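You operate a simulated robot arm through the tools that you are given. There is no shell and no other tool. Be economical: measure what you need, move in short steps, check, and stop when the job is done.

You are at the controls of a simulated robot arm. One attempt, no reset.

TASK
Empty the jar of white frit into the steel frit dish.
Fine: dish on the graphite slab; nothing spilt; jar back in its place with its lid on; glass stays. Set down upright: jar of white frit.

It is judged by the outcome, as a careful person would: the job done as asked, and still so three seconds after it is handed in. It fails if anything else is knocked over, pushed out of place, dropped, spilled or broken. A push-on lid holds only when it is set on centred and level and pressed home; a screw cap is set on level and turned clockwise until tight.

THE ROBOT
A 7-joint arm with a two-finger parallel gripper, fixed in place. Base frame: the origin is at the foot of the arm, x ahead of it, y to its left, z up. Readings come in m, degrees, newtons and seconds.
With the tool pointing down near the work surface it reaches from about 0.3 to 0.76 m from the base axis. Its first joint turns from -166.0 to 166.0 degrees. Payload 3.91 kg.
Tool frame: the origin (TCP) lies between the finger pads and is the grasp point; the fingertips stand 0.03 m ahead of it; z points along the fingers, y is the line along which they close. Largest opening 0.11 m; finger width 0.02, thickness 0.01; the body of the gripper, 0.048 by 0.112 m, starts 0.055 m behind the TCP.
Orientation is told as [roll, pitch, yaw] about the base's x, y, z axes, in that order, counted from this pose: with the fingers straight down and closing along the base's y, the tool's x points along the base's -x, its y along +y and its z along -z.

THE INTERFACE
- The arm moves only by the tool nudge_tool. Its argument "commands" is a list of rows, each an object of numbers (a shift or turn left out is 0, a gripper value left out holds the last): "dx", "dy", "dz": the shift along the base's x, y, z in m; "ax", "ay", "az": the turn, a rotation vector about the base's x, y, z in degrees; "jaw": the opening in per cent of the stroke, from 0 (shut) to 100 (fully open). In form: [{"dx": .., "dy": .., "dz": .., "ax": .., "ay": .., "az": .., "jaw": ..}, ...]. A call has 1 to 8 rows; each row is the pose to reach, as a shift and turn from the pose commanded when the call began. Rows are played at 5 a second. More than 0.05 m and 8.6 degrees between two rows, or a gripper value outside its range, and nothing of the call is played. A pose out of reach is approached as far as the arm can. The call stops where the force on the tool passes 40 N (or 10 N more than at its start, if that is more) or the arm is blocked; 0.2 s more then pass. The fingers move at their own pace (about 0.153 m/s each) and stop on an object; they squeeze with about 30 N. The grip force told is the motor's: it shows also when the fingers shut on nothing. Time passes only in rows, and 0.2 s behind the last, so rows that repeat a pose let the fingers close. The reply holds the time, the measured pose of the TCP, the force on the tool along the base axes, the opening and the grip force, in the units named above and with some noise, with the torque about the TCP (base axes, N m) and any sound that the robot's microphone picked up, and new pictures: "show" is both (left out), scene, wrist or none.
- Cameras (640 x 400 px; columns grow to the right, rows downward): "scene" is fixed at [0.2192, 0.6511, 1.8017]; the picture's right is [-0.85, -0.53, 0.00], its down [-0.43, 0.69, -0.59] and it looks along [0.31, -0.50, -0.81] (base axes); focal length 304 px, centre (320, 200). "wrist" rides on the gripper at [0.077, 0.007, -0.114] in the tool frame; the picture's right is [-0.09, 1.00, 0.00], its down [-0.80, -0.07, -0.59] and it looks along [-0.59, -0.05, 0.80] (tool axes); focal length 270 px, centre (320, 200). There is no depth. A picture from a camera that has moved, and an enlarged one, comes with that camera's place and axes in the base frame and with its lens.
- move_column(by): slides the trunk up (or, below 0, down) by that many m; the arm rides with it, the base frame stays. It gives what a move gives, with no picture.
- zoom(camera, box): a new picture of the part [left, top, right, bottom] of that camera's present view, enlarged. It takes no simulated time.
- job_done(): hands the job in; it is judged then, once.

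Work in short steps. Places have to be worked out from the pictures, the camera data and where the tool is seen: move nearer, look again, correct. Check each grasp and each placing, and mend what went wrong. You have 120 turns and 200 pictures in all, those below and enlarged ones among them. Open the gripper and draw the arm clear of the work before you hand the job in, unless the task says otherwise; then end with one line.

The tools are called after "Request:" by a JSON object that holds its "api" and its "payload". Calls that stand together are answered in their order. nudge_tool: Moves the arm, as the interface text tells. Its arguments: {"type":"object","properties":{"commands":{"type":"array"},"show":{"type":"string","enum":["both","scene","wrist","none"]}},"required":["commands"]} The other tools are called the same way: move_column (by) slides the trunk up or down; zoom (camera, box) takes an enlarged picture of a part of a camera's view; job_done () hands the job in.

At the start:

```text
time_s: 0.0
eef_pos: [0.4061, 0.0697, 1.4074]
tool_rot: [0.0, 0.1, 0.0]
contact_force: [-0.4, -0.5, -0.1]
moment: [-0.02, 0.03, -0.03]
finger_gap: 0.1103
grasp_force: 0.0
trunk travel left (down, up): [-0.575, 0.035]
```

scene: 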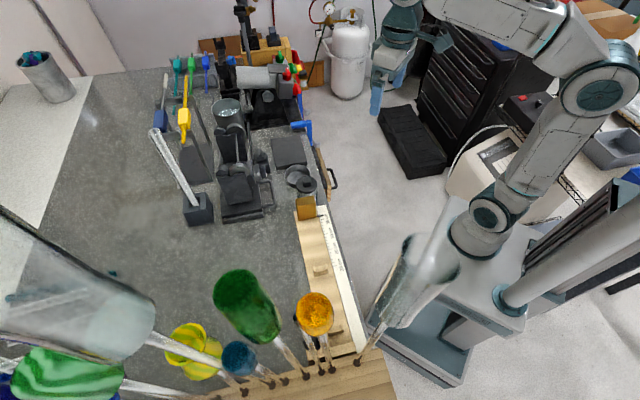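
wrist: 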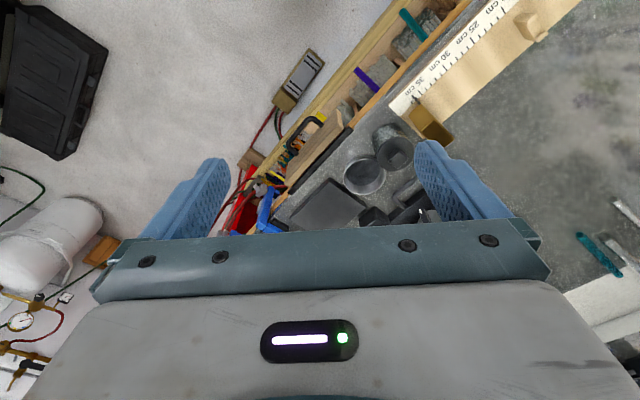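

The scene shows a bench with a torch, slab, and two round containers near column 300, row 180. I zoom in to identify the jar, dish and slab.

Request:
{"api": "zoom", "payload": {"camera": "scene", "box": [220, 100, 360, 230]}}

Request:
{"api": "zoom", "payload": {"camera": "wrist", "box": [230, 60, 550, 260]}}

```text
3.08 times, centred on (290, 165) of scene
camera zoom: at [0.2192, 0.6511, 1.8017], right [-0.85, -0.53, 0.0], down [-0.43, 0.69, -0.59], along [0.31, -0.5, -0.81], focal length 935 px, centre (412, 308)
```

zoom: 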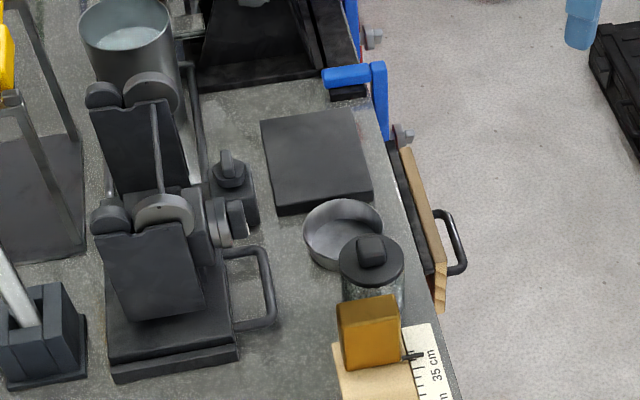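

```text
2.00 times, centred on (390, 160) of wrist
camera zoom: at [0.3282, 0.0785, 1.5223], right [0.09, 1.0, 0.0], down [0.8, -0.07, 0.59], along [0.59, -0.05, -0.8], focal length 541 px, centre (180, 280)
```

zoom: 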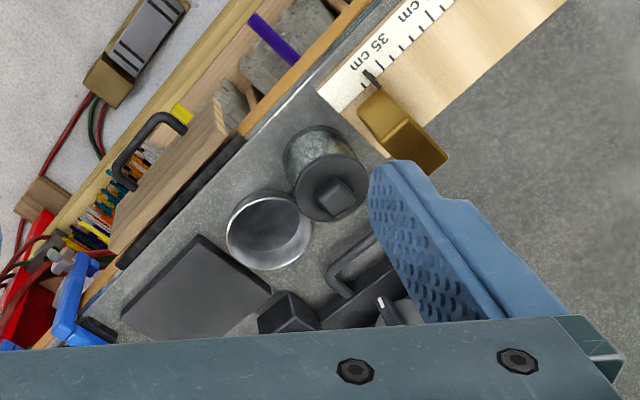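

The jar's lid knob triangulates to about (0.55, 0.19, 1.12) and the dish to about (0.62, 0.144, 1.05). The dish is on the bench beside the slab. I move nearer above them for a better look.

Request:
{"api": "nudge_tool", "payload": {"commands": [{"dx": 0.024, "dy": 0.025, "dz": -0.02}, {"dx": 0.048, "dy": 0.05, "dz": -0.04}, {"dx": 0.072, "dy": 0.075, "dz": -0.06}, {"dx": 0.1, "dy": 0.09, "dz": -0.08}]}}

```text
time_s: 1.0
eef_pos: [0.5076, 0.1611, 1.3259]
tool_rot: [0.0, 0.0, 0.0]
contact_force: [0.0, -1.0, -1.7]
moment: [0.04, -0.01, 0.0]
finger_gap: 0.1099
grasp_force: 0.1
trunk travel left (down, up): [-0.575, 0.035]
camera wrist: at [0.4307, 0.1692, 1.4412], right [0.09, 1.0, 0.0], down [0.8, -0.07, 0.59], along [0.59, -0.05, -0.8], focal length 270 px, centre (320, 200)
```

scene: 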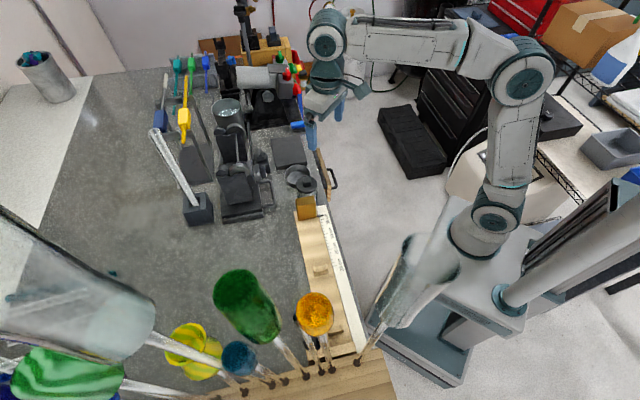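
wrist: 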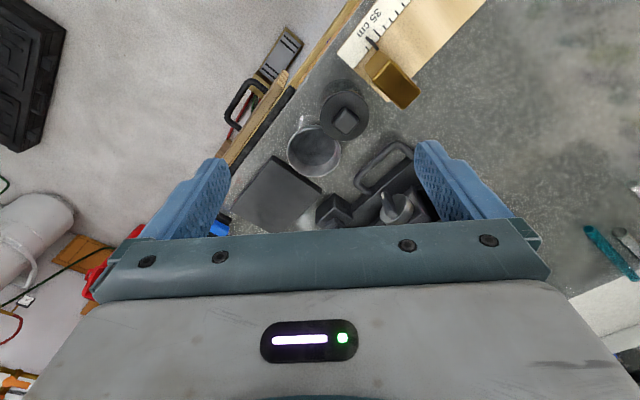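

Request:
{"api": "zoom", "payload": {"camera": "wrist", "box": [220, 70, 440, 240]}}

Request:
{"api": "zoom", "payload": {"camera": "scene", "box": [260, 125, 350, 225]}}

```text
2.35 times, centred on (330, 155) of wrist
camera zoom: at [0.4307, 0.1692, 1.4412], right [0.09, 1.0, 0.0], down [0.8, -0.07, 0.59], along [0.59, -0.05, -0.8], focal length 636 px, centre (296, 306)
```

zoom: 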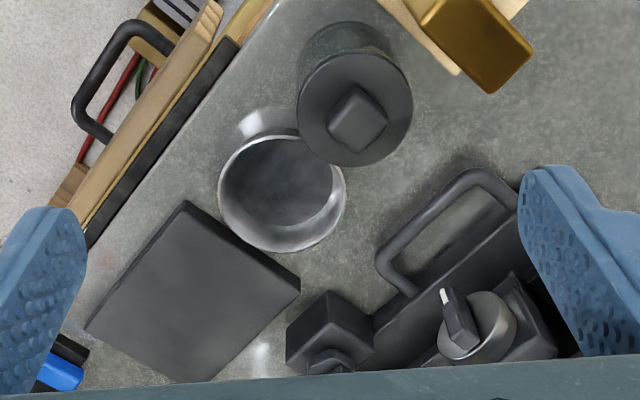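

```text
4.00 times, centred on (305, 175) of scene
camera zoom: at [0.2192, 0.6511, 1.8017], right [-0.85, -0.53, 0.0], down [-0.43, 0.69, -0.59], along [0.31, -0.5, -0.81], focal length 1216 px, centre (380, 300)
```

zoom: 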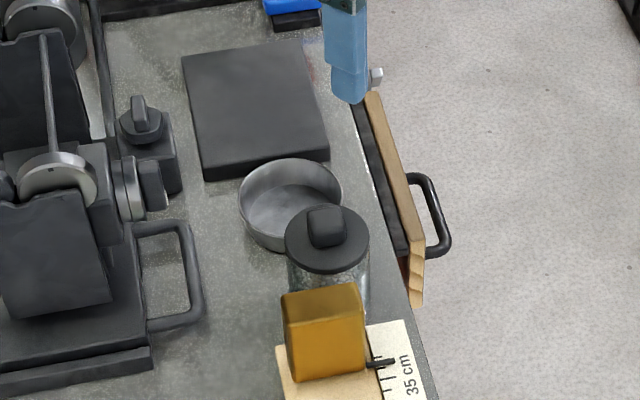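

Dish: about (0.619, 0.144), rim z≈1.056, 85 mm across. Slab: centre about (0.711, 0.062), top z≈1.047, sides at 45°. I come over the dish with the fingers turned parallel to the slab edge, high enough to clear the jar.

Request:
{"api": "nudge_tool", "payload": {"commands": [{"dx": 0.022, "dy": -0.003, "dz": -0.015, "az": -8}, {"dx": 0.044, "dy": -0.006, "dz": -0.03, "az": -16}, {"dx": 0.066, "dy": -0.009, "dz": -0.045, "az": -24}, {"dx": 0.088, "dy": -0.012, "dz": -0.06, "az": -32}, {"dx": 0.112, "dy": -0.016, "dz": -0.08, "az": -40}]}}

```text
time_s: 2.2
eef_pos: [0.6192, 0.145, 1.2458]
tool_rot: [-0.1, 0.0, -40.1]
contact_force: [0.1, -0.1, 0.0]
moment: [0.03, 0.02, -0.02]
finger_gap: 0.1097
grasp_force: 0.0
trunk travel left (down, up): [-0.575, 0.035]
camera wrist: at [0.5646, 0.1999, 1.3615], right [0.71, 0.7, 0.0], down [0.57, -0.57, 0.59], along [0.42, -0.42, -0.8], focal length 270 px, centre (320, 200)
```

scene: 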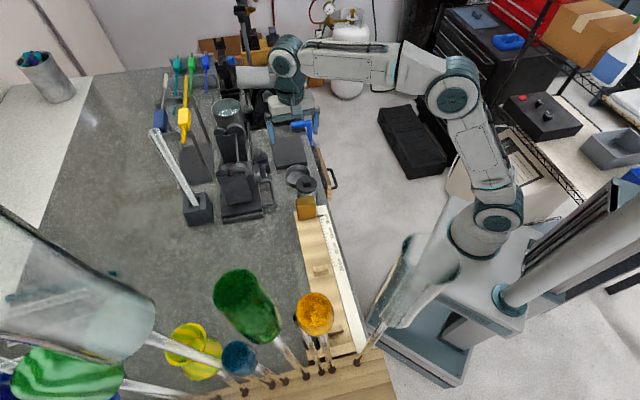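
wrist: 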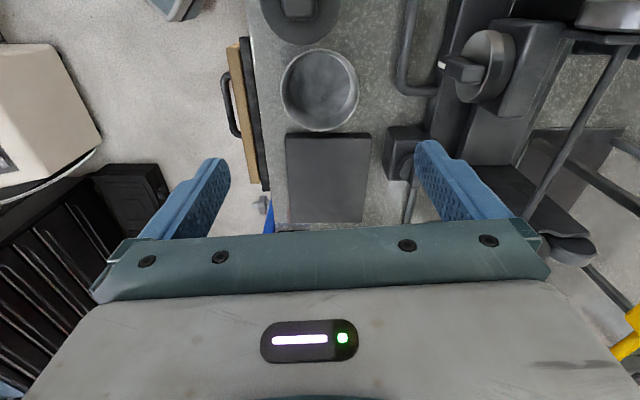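

The dish centre checks out at (0.620, 0.145), straight under the TCP, and the slab edge is parallel to the closing line. I descend part way and check clearance.

Request:
{"api": "nudge_tool", "payload": {"commands": [{"dz": -0.045}, {"dz": -0.09}, {"dz": -0.13}]}}

```text
time_s: 3.0
eef_pos: [0.6177, 0.1439, 1.1162]
tool_rot: [0.1, 0.0, -40.1]
contact_force: [-0.5, -0.5, -0.1]
moment: [-0.01, 0.0, 0.0]
finger_gap: 0.11
grasp_force: 0.0
trunk travel left (down, up): [-0.575, 0.035]
camera wrist: at [0.5627, 0.1999, 1.2316], right [0.71, 0.71, 0.0], down [0.57, -0.57, 0.59], along [0.42, -0.42, -0.8], focal length 270 px, centre (320, 200)
```

scene: 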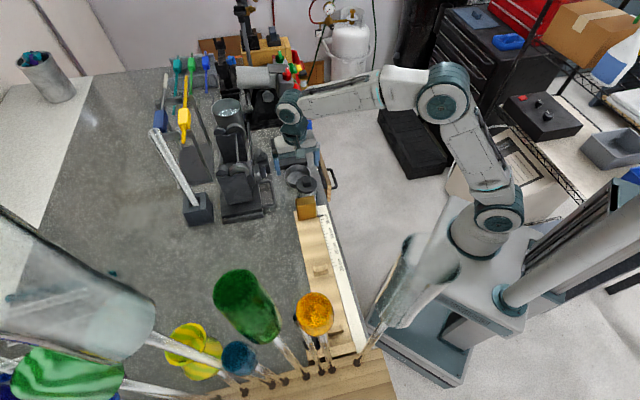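
wrist: 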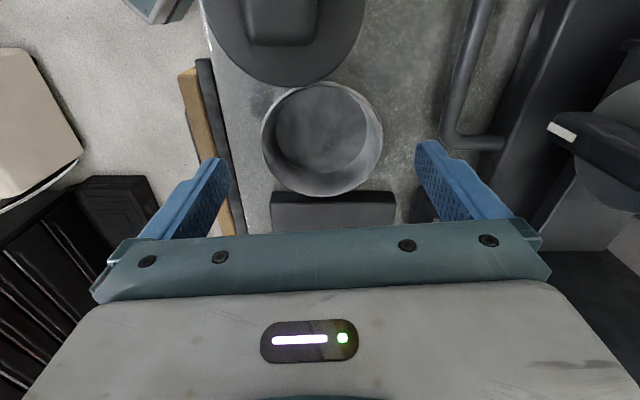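

The left finger is close to the black strip at the bench edge. I zoom to judge that clearance.

Request:
{"api": "zoom", "payload": {"camera": "wrist", "box": [140, 40, 440, 230]}}

Request:
{"api": "zoom", "payload": {"camera": "scene", "box": [260, 115, 350, 215]}}

```text
2.11 times, centred on (290, 135) of wrist
camera zoom: at [0.5627, 0.1999, 1.2316], right [0.71, 0.71, 0.0], down [0.57, -0.57, 0.59], along [0.42, -0.42, -0.8], focal length 569 px, centre (383, 337)
```

zoom: 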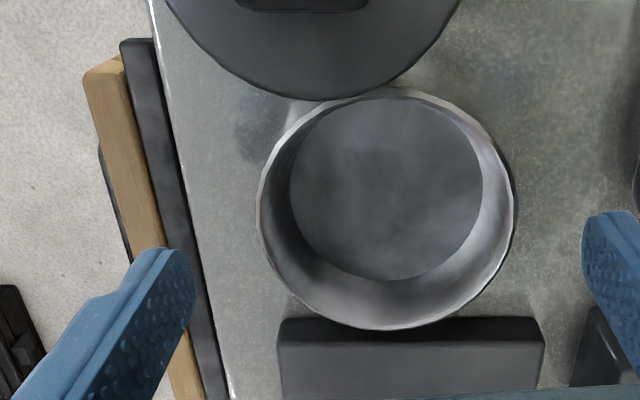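

```text
4.00 times, centred on (305, 165) of scene
camera zoom: at [0.2192, 0.6511, 1.8017], right [-0.85, -0.53, 0.0], down [-0.43, 0.69, -0.59], along [0.31, -0.5, -0.81], focal length 1216 px, centre (380, 340)
```

zoom: 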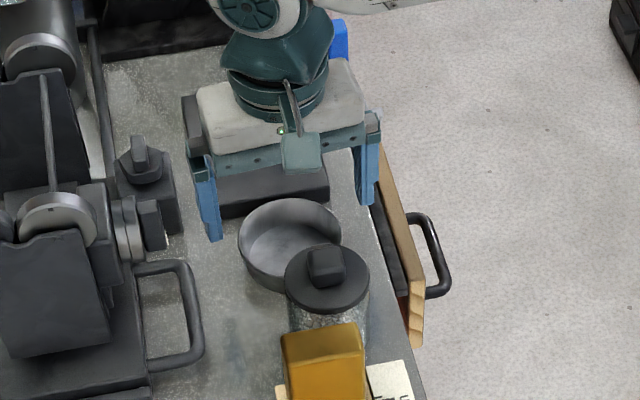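

The bench edge leaves about 2 cm beside the dish, so the finger fits if I narrow the opening to about 98 mm. I narrow it and descend to grasp height, watching the force.

Request:
{"api": "nudge_tool", "payload": {"commands": [{"jaw": 89}, {"dz": -0.03, "jaw": 89}, {"dz": -0.045}, {"dz": -0.055}, {"dz": -0.055}]}}

```text
time_s: 4.2
eef_pos: [0.6157, 0.1448, 1.0617]
tool_rot: [0.0, 0.0, -40.0]
contact_force: [0.5, -0.1, -0.5]
moment: [0.01, 0.02, 0.02]
finger_gap: 0.0979
grasp_force: 0.1
trunk travel left (down, up): [-0.575, 0.035]
camera wrist: at [0.5615, 0.2008, 1.1769], right [0.71, 0.71, 0.0], down [0.57, -0.57, 0.59], along [0.42, -0.42, -0.8], focal length 270 px, centre (320, 200)
```

scene: 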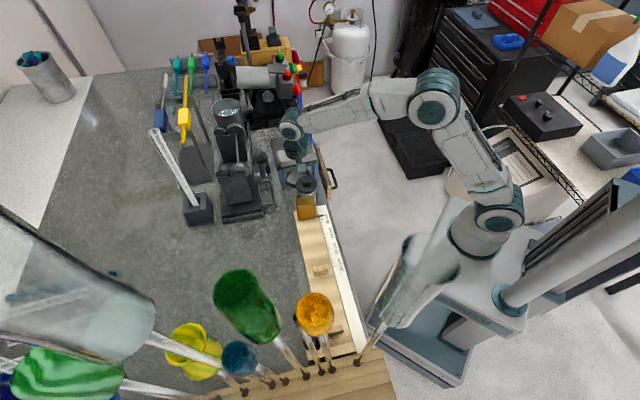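
wrist: 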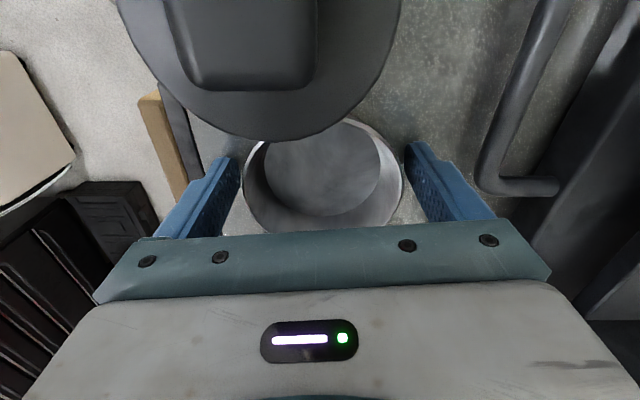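

The dish sits centred between the fingers with no contact force. I close on it.

Request:
{"api": "nudge_tool", "payload": {"commands": [{"jaw": 70}, {"jaw": 70}, {"jaw": 60}, {"jaw": 60}], "show": "wrist"}}

```text
time_s: 5.2
eef_pos: [0.6167, 0.1441, 1.0617]
tool_rot: [0.0, -0.1, -40.1]
contact_force: [1.2, 0.5, -0.2]
moment: [-0.01, 0.0, 0.01]
finger_gap: 0.0842
grasp_force: 30.0
trunk travel left (down, up): [-0.575, 0.035]
camera wrist: at [0.5615, 0.2007, 1.177], right [0.71, 0.71, 0.0], down [0.57, -0.57, 0.59], along [0.42, -0.42, -0.8], focal length 270 px, centre (320, 200)
```

wrist: 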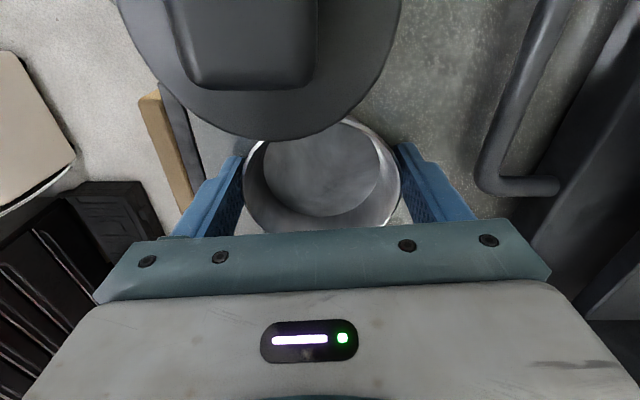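

The dish is gripped (84 mm, 30 N). I lift it and carry it over the slab toward (0.702, 0.075).

Request:
{"api": "nudge_tool", "payload": {"commands": [{"dz": 0.03}, {"dz": 0.06}, {"dx": 0.028, "dy": -0.023, "dz": 0.06}, {"dx": 0.056, "dy": -0.046, "dz": 0.06}, {"dx": 0.085, "dy": -0.069, "dz": 0.06}, {"dx": 0.085, "dy": -0.069, "dz": 0.06}]}}

```text
time_s: 6.6
eef_pos: [0.7026, 0.0747, 1.1218]
tool_rot: [0.0, -0.1, -40.0]
contact_force: [-0.2, 0.1, -1.1]
moment: [-0.04, 0.0, 0.04]
finger_gap: 0.084
grasp_force: 29.9
trunk travel left (down, up): [-0.575, 0.035]
camera wrist: at [0.6474, 0.1303, 1.2366], right [0.71, 0.71, 0.0], down [0.57, -0.57, 0.59], along [0.42, -0.42, -0.8], focal length 270 px, centre (320, 200)
```

scene: 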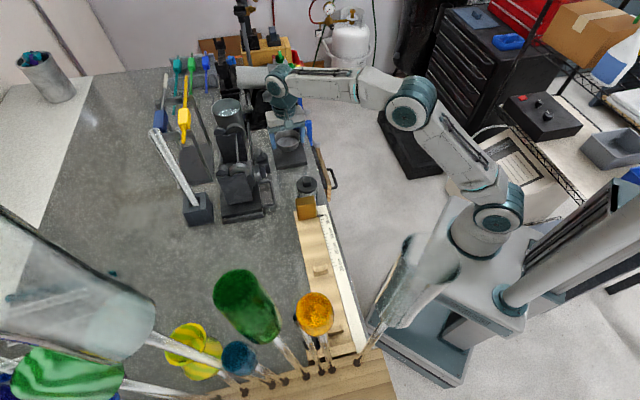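
wrist: 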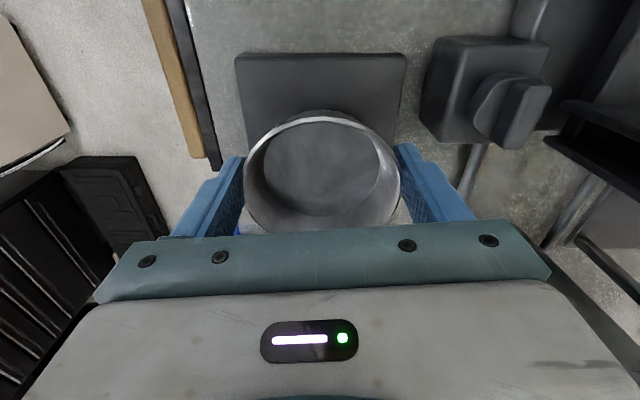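

The near slab edge is 5 cm from the dish centre; I shift 8 mm further on and begin lowering toward the slab top.

Request:
{"api": "nudge_tool", "payload": {"commands": [{"dx": 0.006, "dy": -0.006, "dz": -0.01}, {"dx": 0.006, "dy": -0.006, "dz": -0.025}, {"dx": 0.006, "dy": -0.006, "dz": -0.032}, {"dx": 0.006, "dy": -0.006, "dz": -0.034}], "show": "scene"}}

Request:
{"api": "zoom", "payload": {"camera": "scene", "box": [240, 85, 350, 205]}}

```text
time_s: 7.6
eef_pos: [0.7089, 0.0699, 1.0867]
tool_rot: [0.1, 0.0, -39.9]
contact_force: [0.0, 0.5, -0.9]
moment: [0.0, -0.01, 0.03]
finger_gap: 0.0841
grasp_force: 29.9
trunk travel left (down, up): [-0.575, 0.035]
```

scene: 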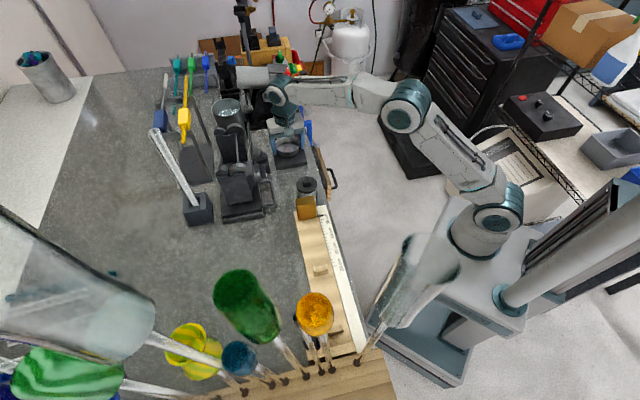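

```text
3.33 times, centred on (295, 145) of scene
camera zoom: at [0.2192, 0.6511, 1.8017], right [-0.85, -0.53, 0.0], down [-0.43, 0.69, -0.59], along [0.31, -0.5, -0.81], focal length 1013 px, centre (403, 383)
```

zoom: 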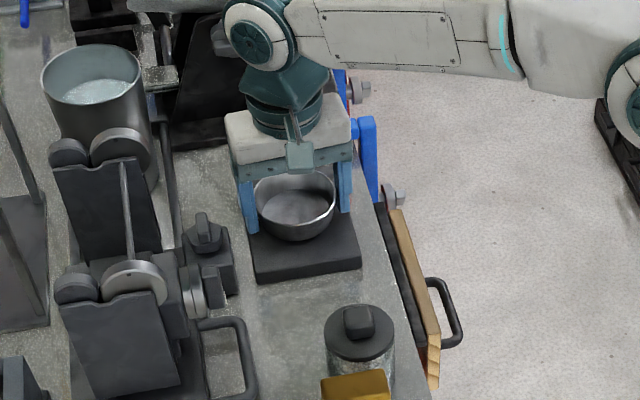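

Still no contact; I lower in 2 mm steps to find the slab.

Request:
{"api": "nudge_tool", "payload": {"commands": [{"dz": -0.002}, {"dz": -0.004}, {"dz": -0.006}], "show": "none"}}

```text
time_s: 8.4
eef_pos: [0.7085, 0.0698, 1.0814]
tool_rot: [0.0, -0.1, -40.1]
contact_force: [-0.6, 0.4, -1.4]
moment: [-0.01, 0.01, 0.0]
finger_gap: 0.0839
grasp_force: 30.2
trunk travel left (down, up): [-0.575, 0.035]
```

Request:
{"api": "nudge_tool", "payload": {"commands": [{"dz": -0.002}, {"dz": -0.004}], "show": "none"}}

```text
time_s: 9.0
eef_pos: [0.7083, 0.0688, 1.0817]
tool_rot: [0.4, -0.2, -39.9]
contact_force: [1.6, -0.2, 15.3]
moment: [-0.19, 0.12, 0.21]
finger_gap: 0.0842
grasp_force: 29.6
trunk travel left (down, up): [-0.575, 0.035]
```

Contact at TCP z≈1.081 (15 N), so the dish is on the slab. I relieve the press, open gently and rise.

Request:
{"api": "nudge_tool", "payload": {"commands": [{"dz": 0.003}, {"dz": 0.003, "jaw": 88}, {"dz": 0.003, "jaw": 88}, {"dz": 0.03, "jaw": 90}, {"dz": 0.075}, {"dz": 0.12}]}}

Request:
{"api": "zoom", "payload": {"camera": "scene", "box": [240, 115, 350, 215]}}

```text
time_s: 10.4
eef_pos: [0.7084, 0.0709, 1.1975]
tool_rot: [0.0, 0.0, -40.0]
contact_force: [0.3, -0.5, -0.1]
moment: [-0.01, 0.02, -0.02]
finger_gap: 0.0992
grasp_force: 0.1
trunk travel left (down, up): [-0.575, 0.035]
camera wrist: at [0.6533, 0.1263, 1.3126], right [0.71, 0.71, 0.0], down [0.57, -0.57, 0.59], along [0.42, -0.42, -0.8], focal length 270 px, centre (320, 200)
```

scene: 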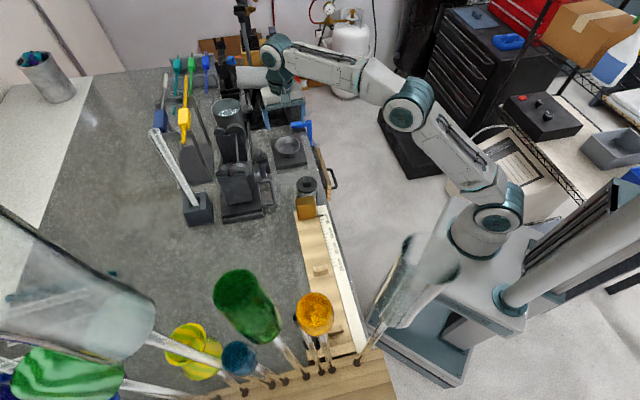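
wrist: 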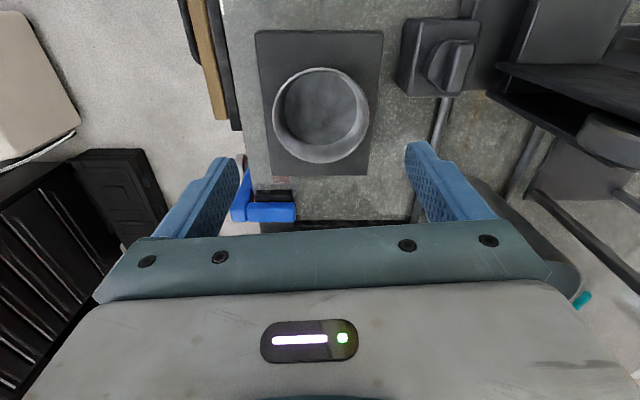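

```text
4.00 times, centred on (295, 165) of scene
camera zoom: at [0.2192, 0.6511, 1.8017], right [-0.85, -0.53, 0.0], down [-0.43, 0.69, -0.59], along [0.31, -0.5, -0.81], focal length 1216 px, centre (420, 340)
```

zoom: 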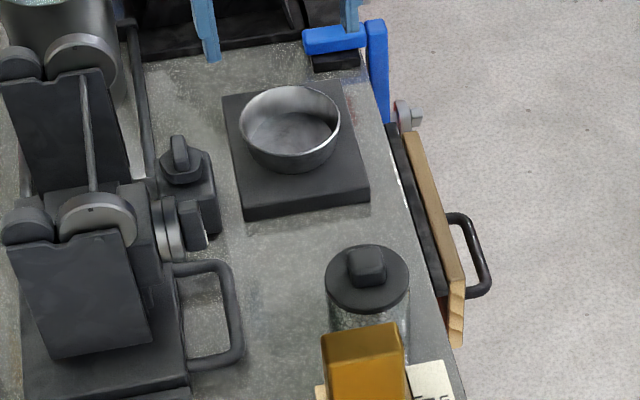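

The dish rests squarely on the slab. Next is the jar: I move above its lid, keeping the yaw (the knob's faces looked aligned with it).

Request:
{"api": "nudge_tool", "payload": {"commands": [{"dx": -0.032, "dy": 0.024, "dz": 0.01}, {"dx": -0.064, "dy": 0.048, "dz": 0.02}, {"dx": -0.096, "dy": 0.072, "dz": 0.03}, {"dx": -0.128, "dy": 0.096, "dz": 0.04}, {"dx": -0.159, "dy": 0.12, "dz": 0.05}]}}

Request:
{"api": "zoom", "payload": {"camera": "wrist", "box": [220, 20, 420, 230]}}

```text
time_s: 11.6
eef_pos: [0.5488, 0.1924, 1.2472]
tool_rot: [0.1, -0.1, -39.9]
contact_force: [-0.5, 1.5, -0.2]
moment: [0.01, -0.03, 0.01]
finger_gap: 0.0991
grasp_force: 0.1
trunk travel left (down, up): [-0.575, 0.035]
camera wrist: at [0.4944, 0.2478, 1.3625], right [0.71, 0.71, 0.0], down [0.57, -0.57, 0.6], along [0.42, -0.42, -0.8], focal length 270 px, centre (320, 200)
```

scene: 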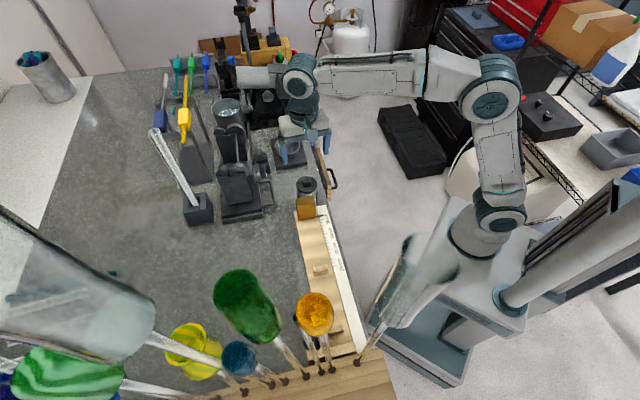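
wrist: 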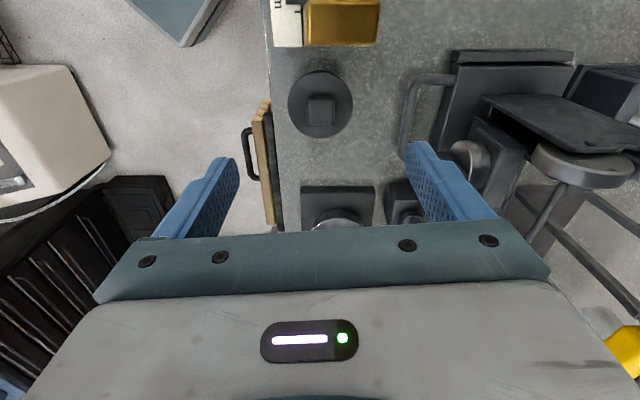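

```text
1.90 times, centred on (320, 125) of wrist
camera zoom: at [0.4944, 0.2478, 1.3625], right [0.71, 0.71, 0.0], down [0.57, -0.57, 0.6], along [0.42, -0.42, -0.8], focal length 515 px, centre (320, 343)
```

zoom: 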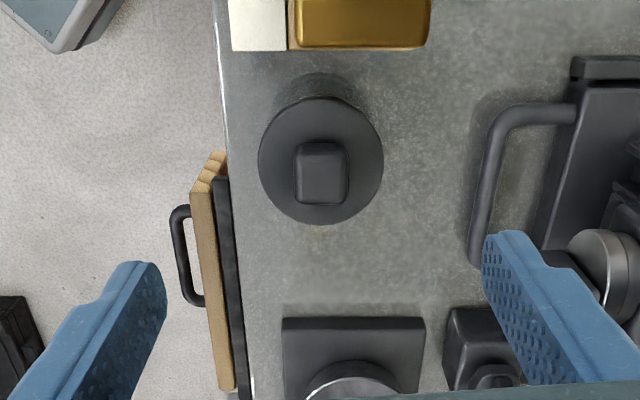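

The knob centre is about (0.550, 0.192), top z≈1.122, faces aligned with the fingers. I narrow the jaws and descend so the tips stop just above the lid disc.

Request:
{"api": "nudge_tool", "payload": {"commands": [{"dz": -0.03, "jaw": 50}, {"dx": 0.001, "dz": -0.07, "jaw": 50}, {"dx": 0.001, "dz": -0.095}, {"dx": 0.001, "dz": -0.108}, {"dx": 0.001, "dz": -0.108}]}}

Request:
{"api": "zoom", "payload": {"camera": "wrist", "box": [190, 60, 450, 240]}}

Request:
{"api": "zoom", "payload": {"camera": "scene", "box": [260, 130, 350, 220]}}

```text
time_s: 12.8
eef_pos: [0.5509, 0.1915, 1.139]
tool_rot: [0.0, 0.0, -40.0]
contact_force: [0.7, -0.2, -1.1]
moment: [-0.02, 0.03, 0.0]
finger_gap: 0.055
grasp_force: 0.1
trunk travel left (down, up): [-0.575, 0.035]
camera wrist: at [0.4962, 0.2471, 1.2554], right [0.71, 0.71, 0.0], down [0.57, -0.57, 0.59], along [0.42, -0.42, -0.8], focal length 270 px, centre (320, 200)
```

scene: 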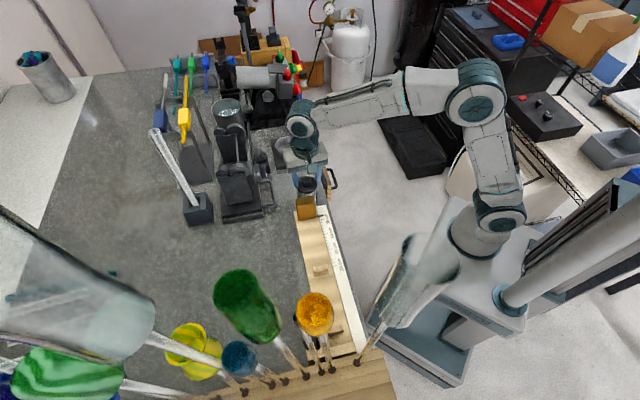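
wrist: 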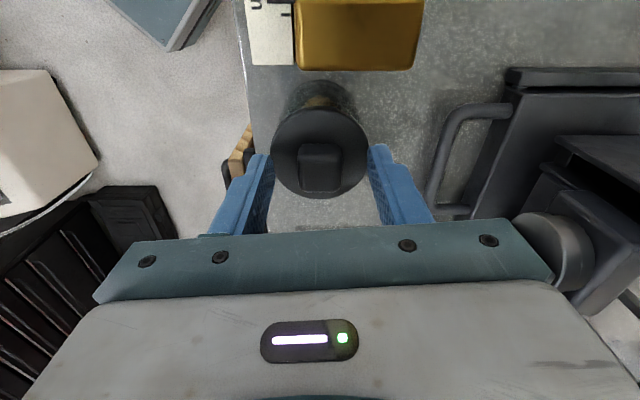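

```text
2.22 times, centred on (320, 150) of wrist
camera zoom: at [0.4962, 0.2471, 1.2554], right [0.71, 0.71, 0.0], down [0.57, -0.57, 0.59], along [0.42, -0.42, -0.8], focal length 601 px, centre (320, 311)
```

zoom: 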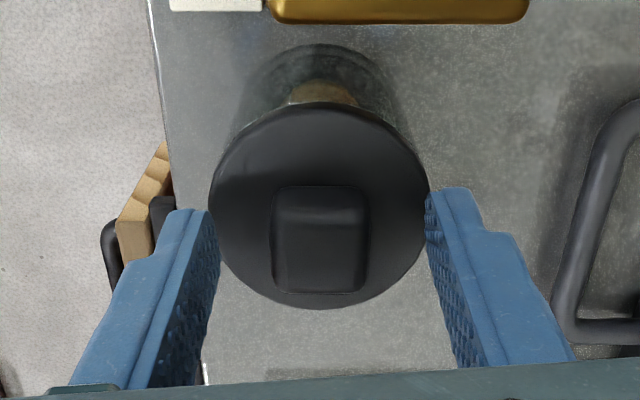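

```text
4.44 times, centred on (305, 175) of scene
camera zoom: at [0.2192, 0.6511, 1.8017], right [-0.85, -0.53, 0.0], down [-0.43, 0.69, -0.59], along [0.31, -0.5, -0.81], focal length 1351 px, centre (387, 311)
```

zoom: 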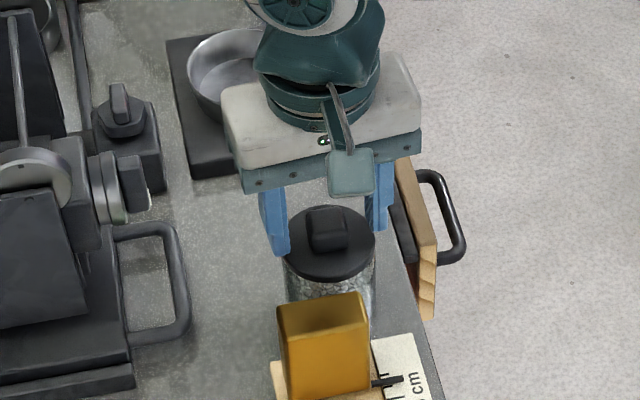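

The fingertips sit either side of the knob and a few mm above the lid. I lower 3 mm more and close on the knob.

Request:
{"api": "nudge_tool", "payload": {"commands": [{"dz": -0.003, "jaw": 50}, {"dz": -0.003, "jaw": 10}, {"dz": -0.003, "jaw": 10}, {"dz": -0.003, "jaw": 10}], "show": "wrist"}}

```text
time_s: 13.8
eef_pos: [0.551, 0.191, 1.1384]
tool_rot: [0.0, 0.0, -40.0]
contact_force: [0.1, 0.6, 0.3]
moment: [0.01, 0.02, 0.04]
finger_gap: 0.0246
grasp_force: 29.9
trunk travel left (down, up): [-0.575, 0.035]
heard: snap
camera wrist: at [0.4958, 0.2466, 1.2526], right [0.71, 0.71, 0.0], down [0.57, -0.57, 0.59], along [0.42, -0.42, -0.8], focal length 270 px, centre (320, 200)
```

wrist: 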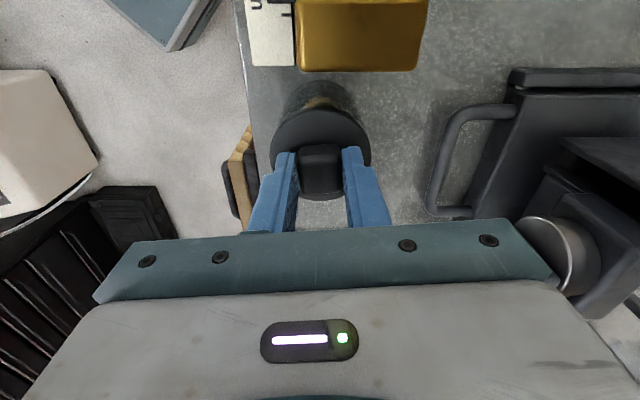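

Knob gripped (24.6 mm); a "snap" was heard, possibly the lid's push fit shifting. I lift slowly and watch the load.

Request:
{"api": "nudge_tool", "payload": {"commands": [{"dz": 0.002}, {"dz": 0.004}, {"dz": 0.008}, {"dz": 0.012}]}}

Request:
{"api": "zoom", "payload": {"camera": "scene", "box": [270, 140, 350, 220]}}

```text
time_s: 14.8
eef_pos: [0.5504, 0.191, 1.1497]
tool_rot: [0.0, 0.0, -40.1]
contact_force: [-0.2, 0.8, 0.0]
moment: [0.04, -0.04, -0.01]
finger_gap: 0.0248
grasp_force: 30.2
trunk travel left (down, up): [-0.575, 0.035]
camera wrist: at [0.495, 0.2458, 1.2644], right [0.71, 0.71, 0.0], down [0.57, -0.57, 0.59], along [0.42, -0.42, -0.8], focal length 270 px, centre (320, 200)
```

scene: 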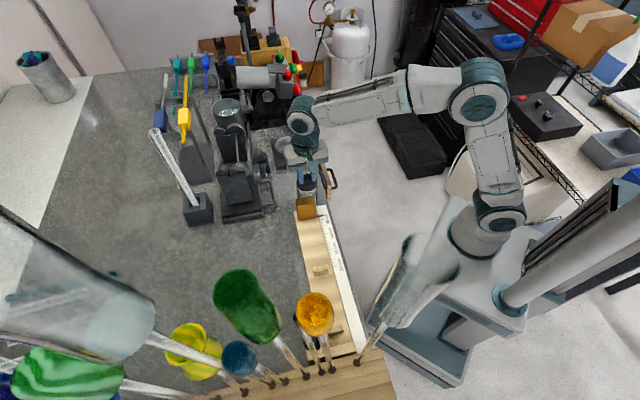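
wrist: 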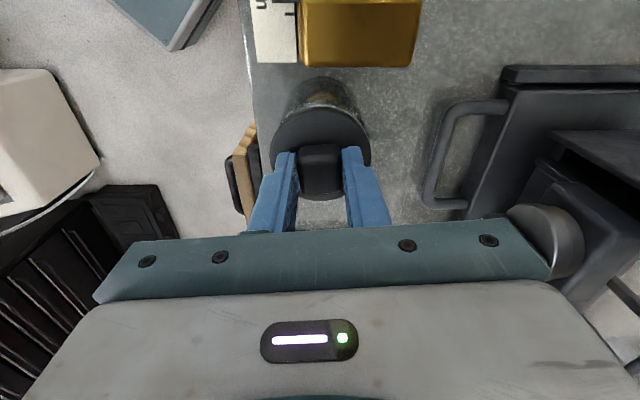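

```text
5.00 times, centred on (310, 180) of scene
camera zoom: at [0.2192, 0.6511, 1.8017], right [-0.85, -0.53, 0.0], down [-0.43, 0.69, -0.59], along [0.31, -0.5, -0.81], focal length 1520 px, centre (370, 300)
```

zoom: 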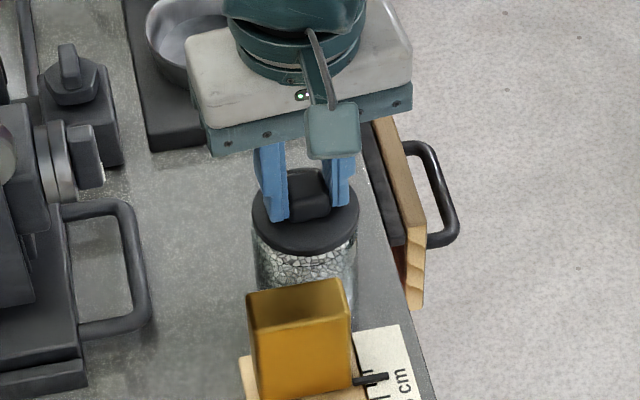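

No extra load shows, and the jar seems to stay on the bench with the lid off. I raise the lid and carry it to the clear bench at about (0.57, 0.34).

Request:
{"api": "nudge_tool", "payload": {"commands": [{"dz": 0.04}, {"dz": 0.08}, {"dx": 0.005, "dy": 0.045, "dz": 0.09}, {"dx": 0.01, "dy": 0.09, "dz": 0.09}, {"dx": 0.02, "dy": 0.135, "dz": 0.09}, {"dx": 0.02, "dy": 0.149, "dz": 0.09}]}}

Request:
{"api": "zoom", "payload": {"camera": "scene", "box": [230, 140, 350, 260]}}

```text
time_s: 16.2
eef_pos: [0.5714, 0.339, 1.2395]
tool_rot: [0.0, 0.0, -40.0]
contact_force: [0.1, 0.3, -0.4]
moment: [-0.02, 0.02, -0.01]
finger_gap: 0.0245
grasp_force: 29.8
trunk travel left (down, up): [-0.575, 0.035]
camera wrist: at [0.5163, 0.3948, 1.3545], right [0.71, 0.71, 0.0], down [0.57, -0.57, 0.59], along [0.42, -0.42, -0.8], focal length 270 px, centre (320, 200)
```

scene: 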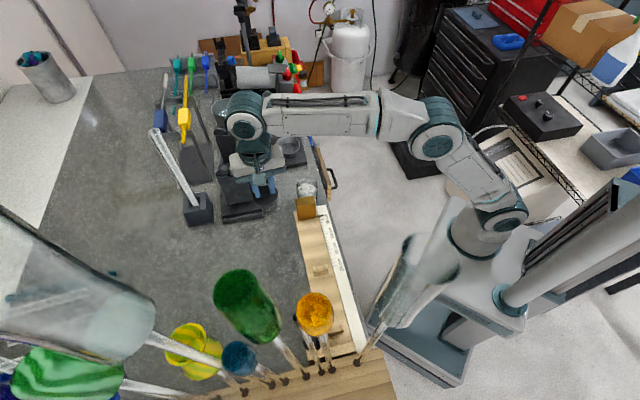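
wrist: 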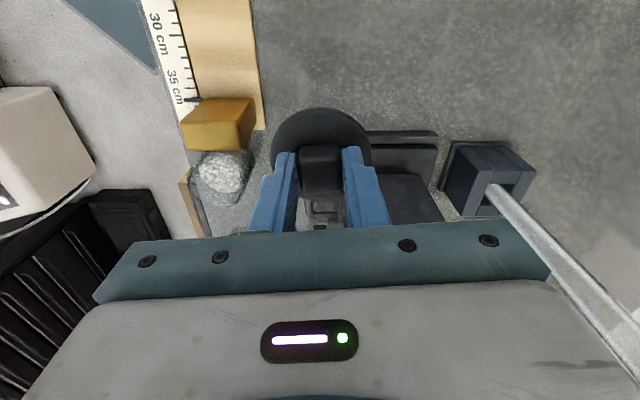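

```text
3.33 times, centred on (290, 200) of scene
camera zoom: at [0.2192, 0.6511, 1.8017], right [-0.85, -0.53, 0.0], down [-0.43, 0.69, -0.59], along [0.31, -0.5, -0.81], focal length 1013 px, centre (420, 200)
```

zoom: 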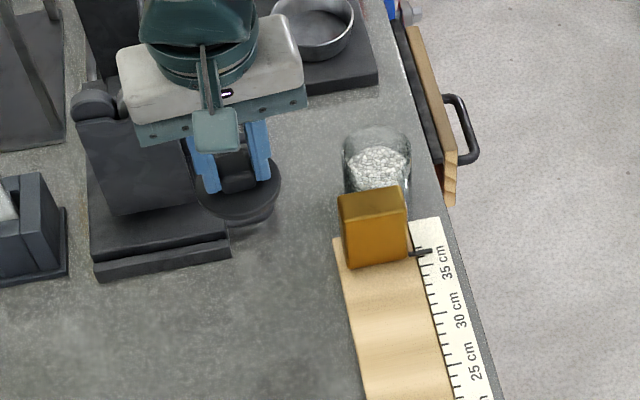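

The lid is off and the open jar with its frit stands undisturbed. I shift the lid slightly away from the torch base and lower it toward the bench.

Request:
{"api": "nudge_tool", "payload": {"commands": [{"dx": -0.01, "dy": 0.02, "dz": -0.03}, {"dx": -0.01, "dy": 0.02, "dz": -0.07}, {"dx": -0.01, "dy": 0.02, "dz": -0.11}, {"dx": -0.01, "dy": 0.02, "dz": -0.145}]}}

Request:
{"api": "zoom", "payload": {"camera": "scene", "box": [230, 140, 350, 260]}}

```text
time_s: 17.2
eef_pos: [0.5624, 0.3583, 1.0925]
tool_rot: [0.0, -0.1, -39.9]
contact_force: [1.1, -0.2, -0.7]
moment: [-0.01, 0.01, -0.02]
finger_gap: 0.0245
grasp_force: 29.7
trunk travel left (down, up): [-0.575, 0.035]
camera wrist: at [0.5075, 0.4144, 1.2079], right [0.71, 0.71, 0.0], down [0.57, -0.57, 0.6], along [0.42, -0.42, -0.8], focal length 270 px, centre (320, 200)
```

scene: 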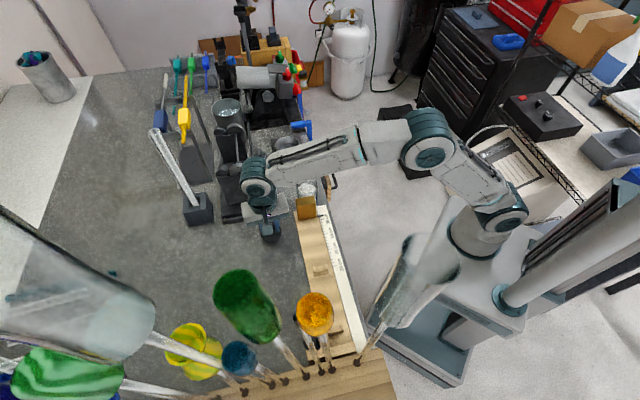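
wrist: 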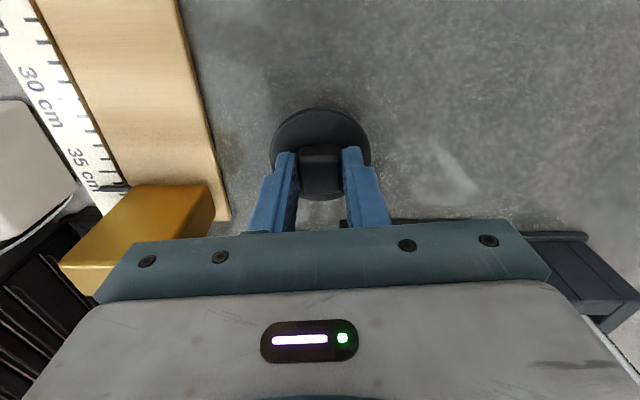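

```text
3.33 times, centred on (290, 200) of scene
camera zoom: at [0.2192, 0.6511, 1.8017], right [-0.85, -0.53, 0.0], down [-0.43, 0.69, -0.59], along [0.31, -0.5, -0.81], focal length 1013 px, centre (420, 200)
```

zoom: 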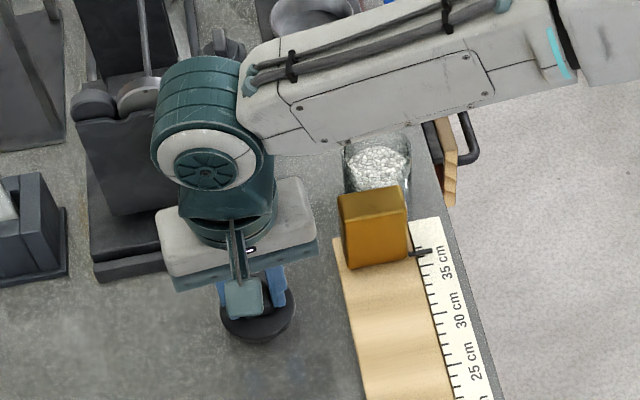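

The lid hangs clear above open bench. I lower in small steps until contact.

Request:
{"api": "nudge_tool", "payload": {"commands": [{"dz": -0.006}, {"dz": -0.01}, {"dz": -0.014}, {"dz": -0.017}], "show": "none"}}

```text
time_s: 18.2
eef_pos: [0.5601, 0.3582, 1.0777]
tool_rot: [0.0, 0.0, -40.1]
contact_force: [0.6, -0.5, 0.6]
moment: [0.0, 0.01, 0.0]
finger_gap: 0.0247
grasp_force: 30.1
trunk travel left (down, up): [-0.575, 0.035]
```

Request:
{"api": "nudge_tool", "payload": {"commands": [{"dz": -0.003}, {"dz": -0.006}, {"dz": -0.009}], "show": "none"}}

```text
time_s: 19.0
eef_pos: [0.5604, 0.3575, 1.0728]
tool_rot: [0.4, 0.0, -40.0]
contact_force: [6.4, 4.1, 35.7]
moment: [0.04, -0.15, 0.03]
finger_gap: 0.0249
grasp_force: 30.1
trunk travel left (down, up): [-0.575, 0.035]
```

Contact on the bench at TCP z≈1.073. I relieve the press and release the lid, then rise.

Request:
{"api": "nudge_tool", "payload": {"commands": [{"dz": 0.005}, {"dz": 0.006}, {"dz": 0.006, "jaw": 45}, {"dz": 0.006, "jaw": 45}, {"dz": 0.04}, {"dz": 0.085}, {"dz": 0.13}]}}

Request:
{"api": "zoom", "payload": {"camera": "wrist", "box": [190, 20, 450, 230]}}

```text
time_s: 20.6
eef_pos: [0.5606, 0.3583, 1.1985]
tool_rot: [0.1, 0.0, -40.0]
contact_force: [-0.6, -0.3, -0.3]
moment: [0.01, 0.01, 0.03]
finger_gap: 0.0494
grasp_force: 0.1
trunk travel left (down, up): [-0.575, 0.035]
camera wrist: at [0.5057, 0.413, 1.3144], right [0.71, 0.71, 0.0], down [0.57, -0.57, 0.59], along [0.42, -0.42, -0.8], focal length 270 px, centre (320, 200)
```

scene: 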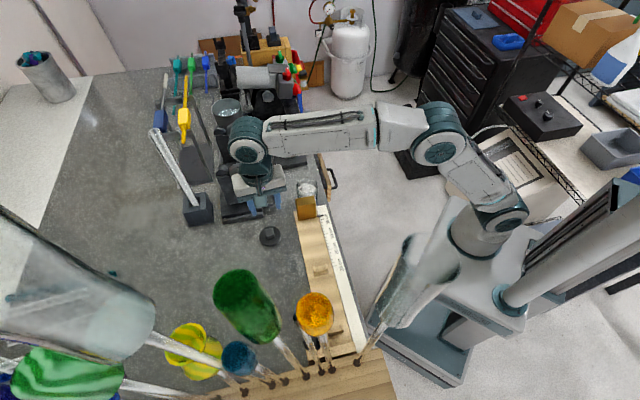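
wrist: 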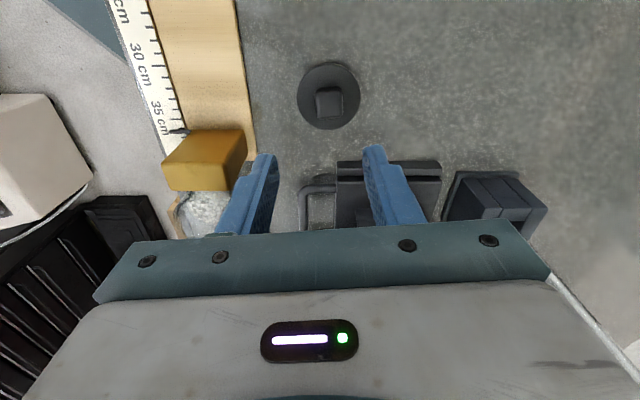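

```text
1.90 times, centred on (320, 125) of wrist
camera zoom: at [0.5057, 0.413, 1.3144], right [0.71, 0.71, 0.0], down [0.57, -0.57, 0.59], along [0.42, -0.42, -0.8], focal length 515 px, centre (320, 343)
```

zoom: 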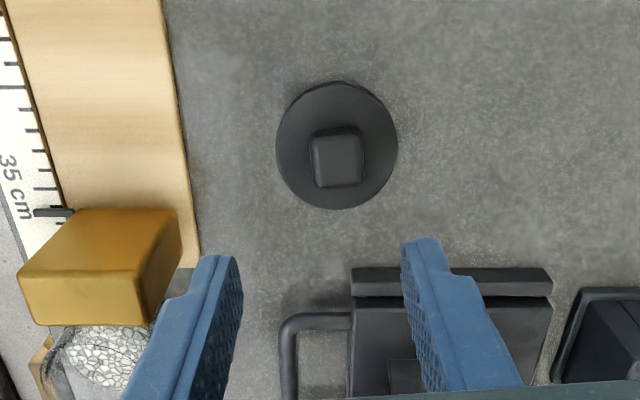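

The lid lies flat at about (0.568, 0.363). For pouring I want a side grasp on the jar (tool about 30° below horizontal, heading perpendicular to the bench edge), so rolling the tool pours sideways. I first move to the free air on the robot's side and turn the yaw.

Request:
{"api": "nudge_tool", "payload": {"commands": [{"dz": 0.04, "az": 8, "jaw": 66}, {"dx": -0.011, "dy": -0.03, "dz": 0.07, "az": 16}, {"dx": -0.022, "dy": -0.065, "dz": 0.08, "az": 24}, {"dx": -0.04, "dy": -0.1, "dz": 0.08, "az": 32}, {"dx": -0.055, "dy": -0.14, "dz": 0.08, "az": 40}, {"dx": -0.07, "dy": -0.17, "dz": 0.08, "az": 48}, {"dx": -0.085, "dy": -0.2, "dz": 0.08, "az": 56}, {"dx": -0.095, "dy": -0.23, "dz": 0.08, "az": 64}], "show": "none"}}

```text
time_s: 22.4
eef_pos: [0.4638, 0.1288, 1.278]
tool_rot: [0.0, -0.1, 24.1]
contact_force: [0.4, 0.2, -0.2]
moment: [0.05, 0.0, 0.04]
finger_gap: 0.0724
grasp_force: 0.1
trunk travel left (down, up): [-0.575, 0.035]
```

Yaw at 24°. I finish the yaw to 42°, then begin the tilt in the following call.

Request:
{"api": "nudge_tool", "payload": {"commands": [{"az": 6}, {"az": 12}, {"az": 18}], "show": "none"}}

Request:
{"api": "nudge_tool", "payload": {"commands": [{"ax": 5.02, "ay": -5.57}, {"ax": 10.03, "ay": -11.15}, {"ax": 15.05, "ay": -16.7}, {"ax": 20.07, "ay": -22.3}, {"ax": 25.1, "ay": -27.9}, {"ax": 30.1, "ay": -33.4}, {"ax": 35.1, "ay": -39.0}, {"ax": 40.1, "ay": -44.6}]}}

```text
time_s: 23.2
eef_pos: [0.4655, 0.1297, 1.2782]
tool_rot: [0.0, -0.1, 42.2]
contact_force: [0.9, -0.5, -0.6]
moment: [-0.02, 0.03, 0.01]
finger_gap: 0.0728
grasp_force: 0.0
trunk travel left (down, up): [-0.575, 0.035]
```

```text
time_s: 25.0
eef_pos: [0.4653, 0.1283, 1.2774]
tool_rot: [-0.1, -60.0, 42.0]
contact_force: [0.3, 0.1, 0.3]
moment: [0.03, -0.04, -0.05]
finger_gap: 0.0724
grasp_force: 0.1
trunk travel left (down, up): [-0.575, 0.035]
camera wrist: at [0.3579, 0.0423, 1.2692], right [-0.63, 0.77, 0.08], down [-0.04, -0.13, 0.99], along [0.77, 0.62, 0.11], focal length 270 px, centre (320, 200)
```

scene: 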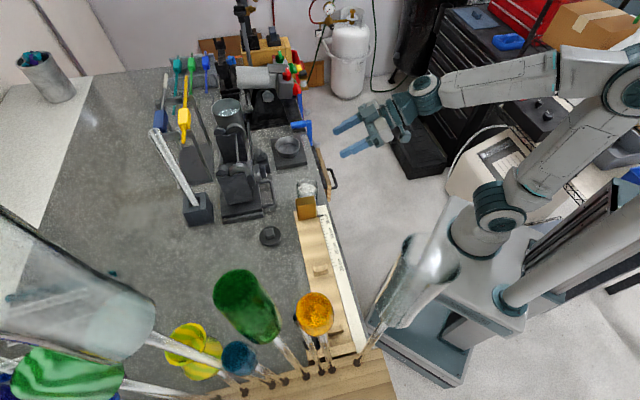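
wrist: 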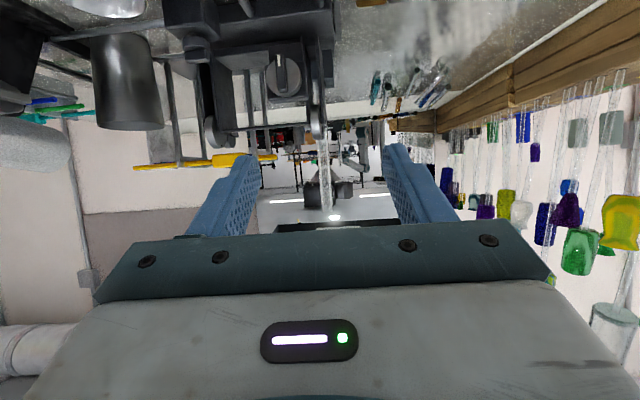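

The tilted pose is reachable. I lower toward the pre-approach point about 13 cm back from the jar along the tool axis.

Request:
{"api": "nudge_tool", "payload": {"commands": [{"dx": 0.0, "dy": -0.006, "dz": -0.045}, {"dx": 0.001, "dy": -0.012, "dz": -0.09}, {"dx": 0.002, "dy": -0.012, "dz": -0.13}, {"dx": 0.002, "dy": -0.012, "dz": -0.146}]}}

Request:
{"api": "zoom", "payload": {"camera": "scene", "box": [250, 110, 410, 240]}}

```text
time_s: 26.0
eef_pos: [0.4683, 0.118, 1.1337]
tool_rot: [-0.1, -60.0, 42.0]
contact_force: [-0.1, -1.3, 0.2]
moment: [0.01, 0.01, -0.01]
finger_gap: 0.0727
grasp_force: 0.1
trunk travel left (down, up): [-0.575, 0.035]
camera wrist: at [0.3604, 0.0315, 1.1248], right [-0.63, 0.77, 0.08], down [-0.04, -0.13, 0.99], along [0.77, 0.63, 0.11], focal length 270 px, centre (320, 200)
```

scene: 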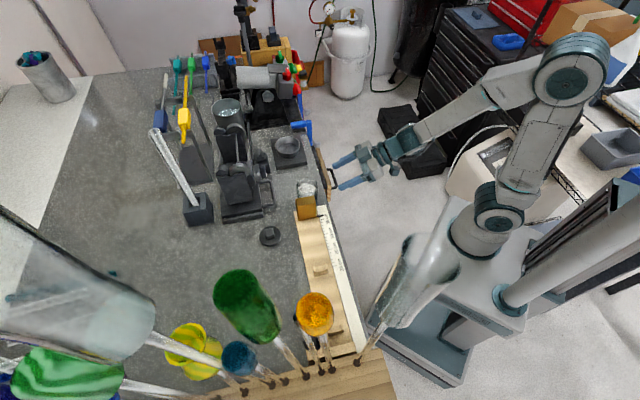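
wrist: 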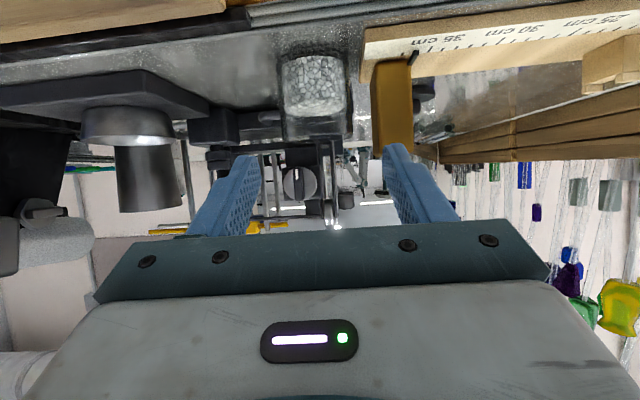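

```text
3.08 times, centred on (330, 175) of scene
camera zoom: at [0.2192, 0.6511, 1.8017], right [-0.85, -0.53, 0.0], down [-0.43, 0.69, -0.59], along [0.31, -0.5, -0.81], focal length 935 px, centre (289, 277)
```

zoom: 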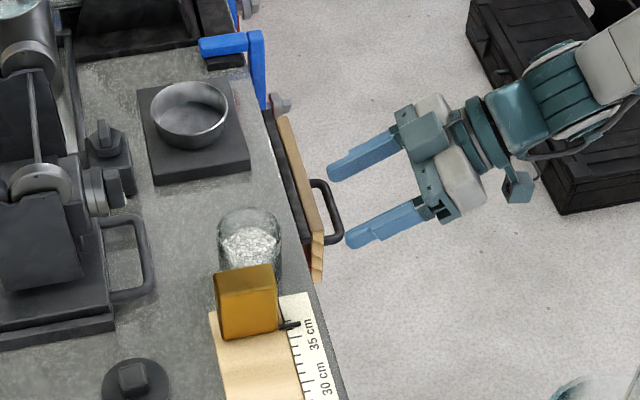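

The jar, block and frit are visible (image upside-down). I zoom to measure the jar axis and height precisely.

Request:
{"api": "zoom", "payload": {"camera": "wrist", "box": [220, 20, 470, 180]}}

```text
2.50 times, centred on (345, 100) of wrist
camera zoom: at [0.3604, 0.0315, 1.1248], right [-0.63, 0.77, 0.08], down [-0.04, -0.13, 0.99], along [0.77, 0.63, 0.11], focal length 676 px, centre (258, 450)
```

zoom: 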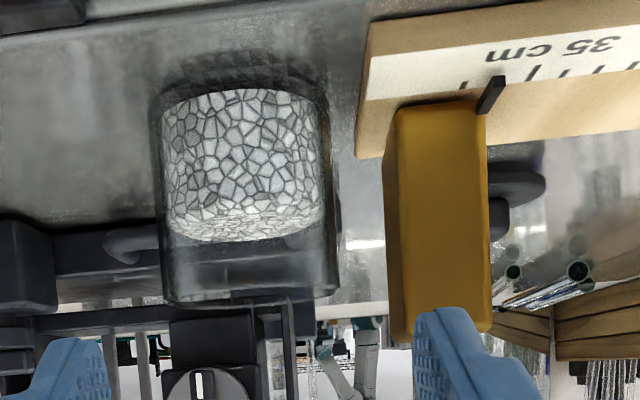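

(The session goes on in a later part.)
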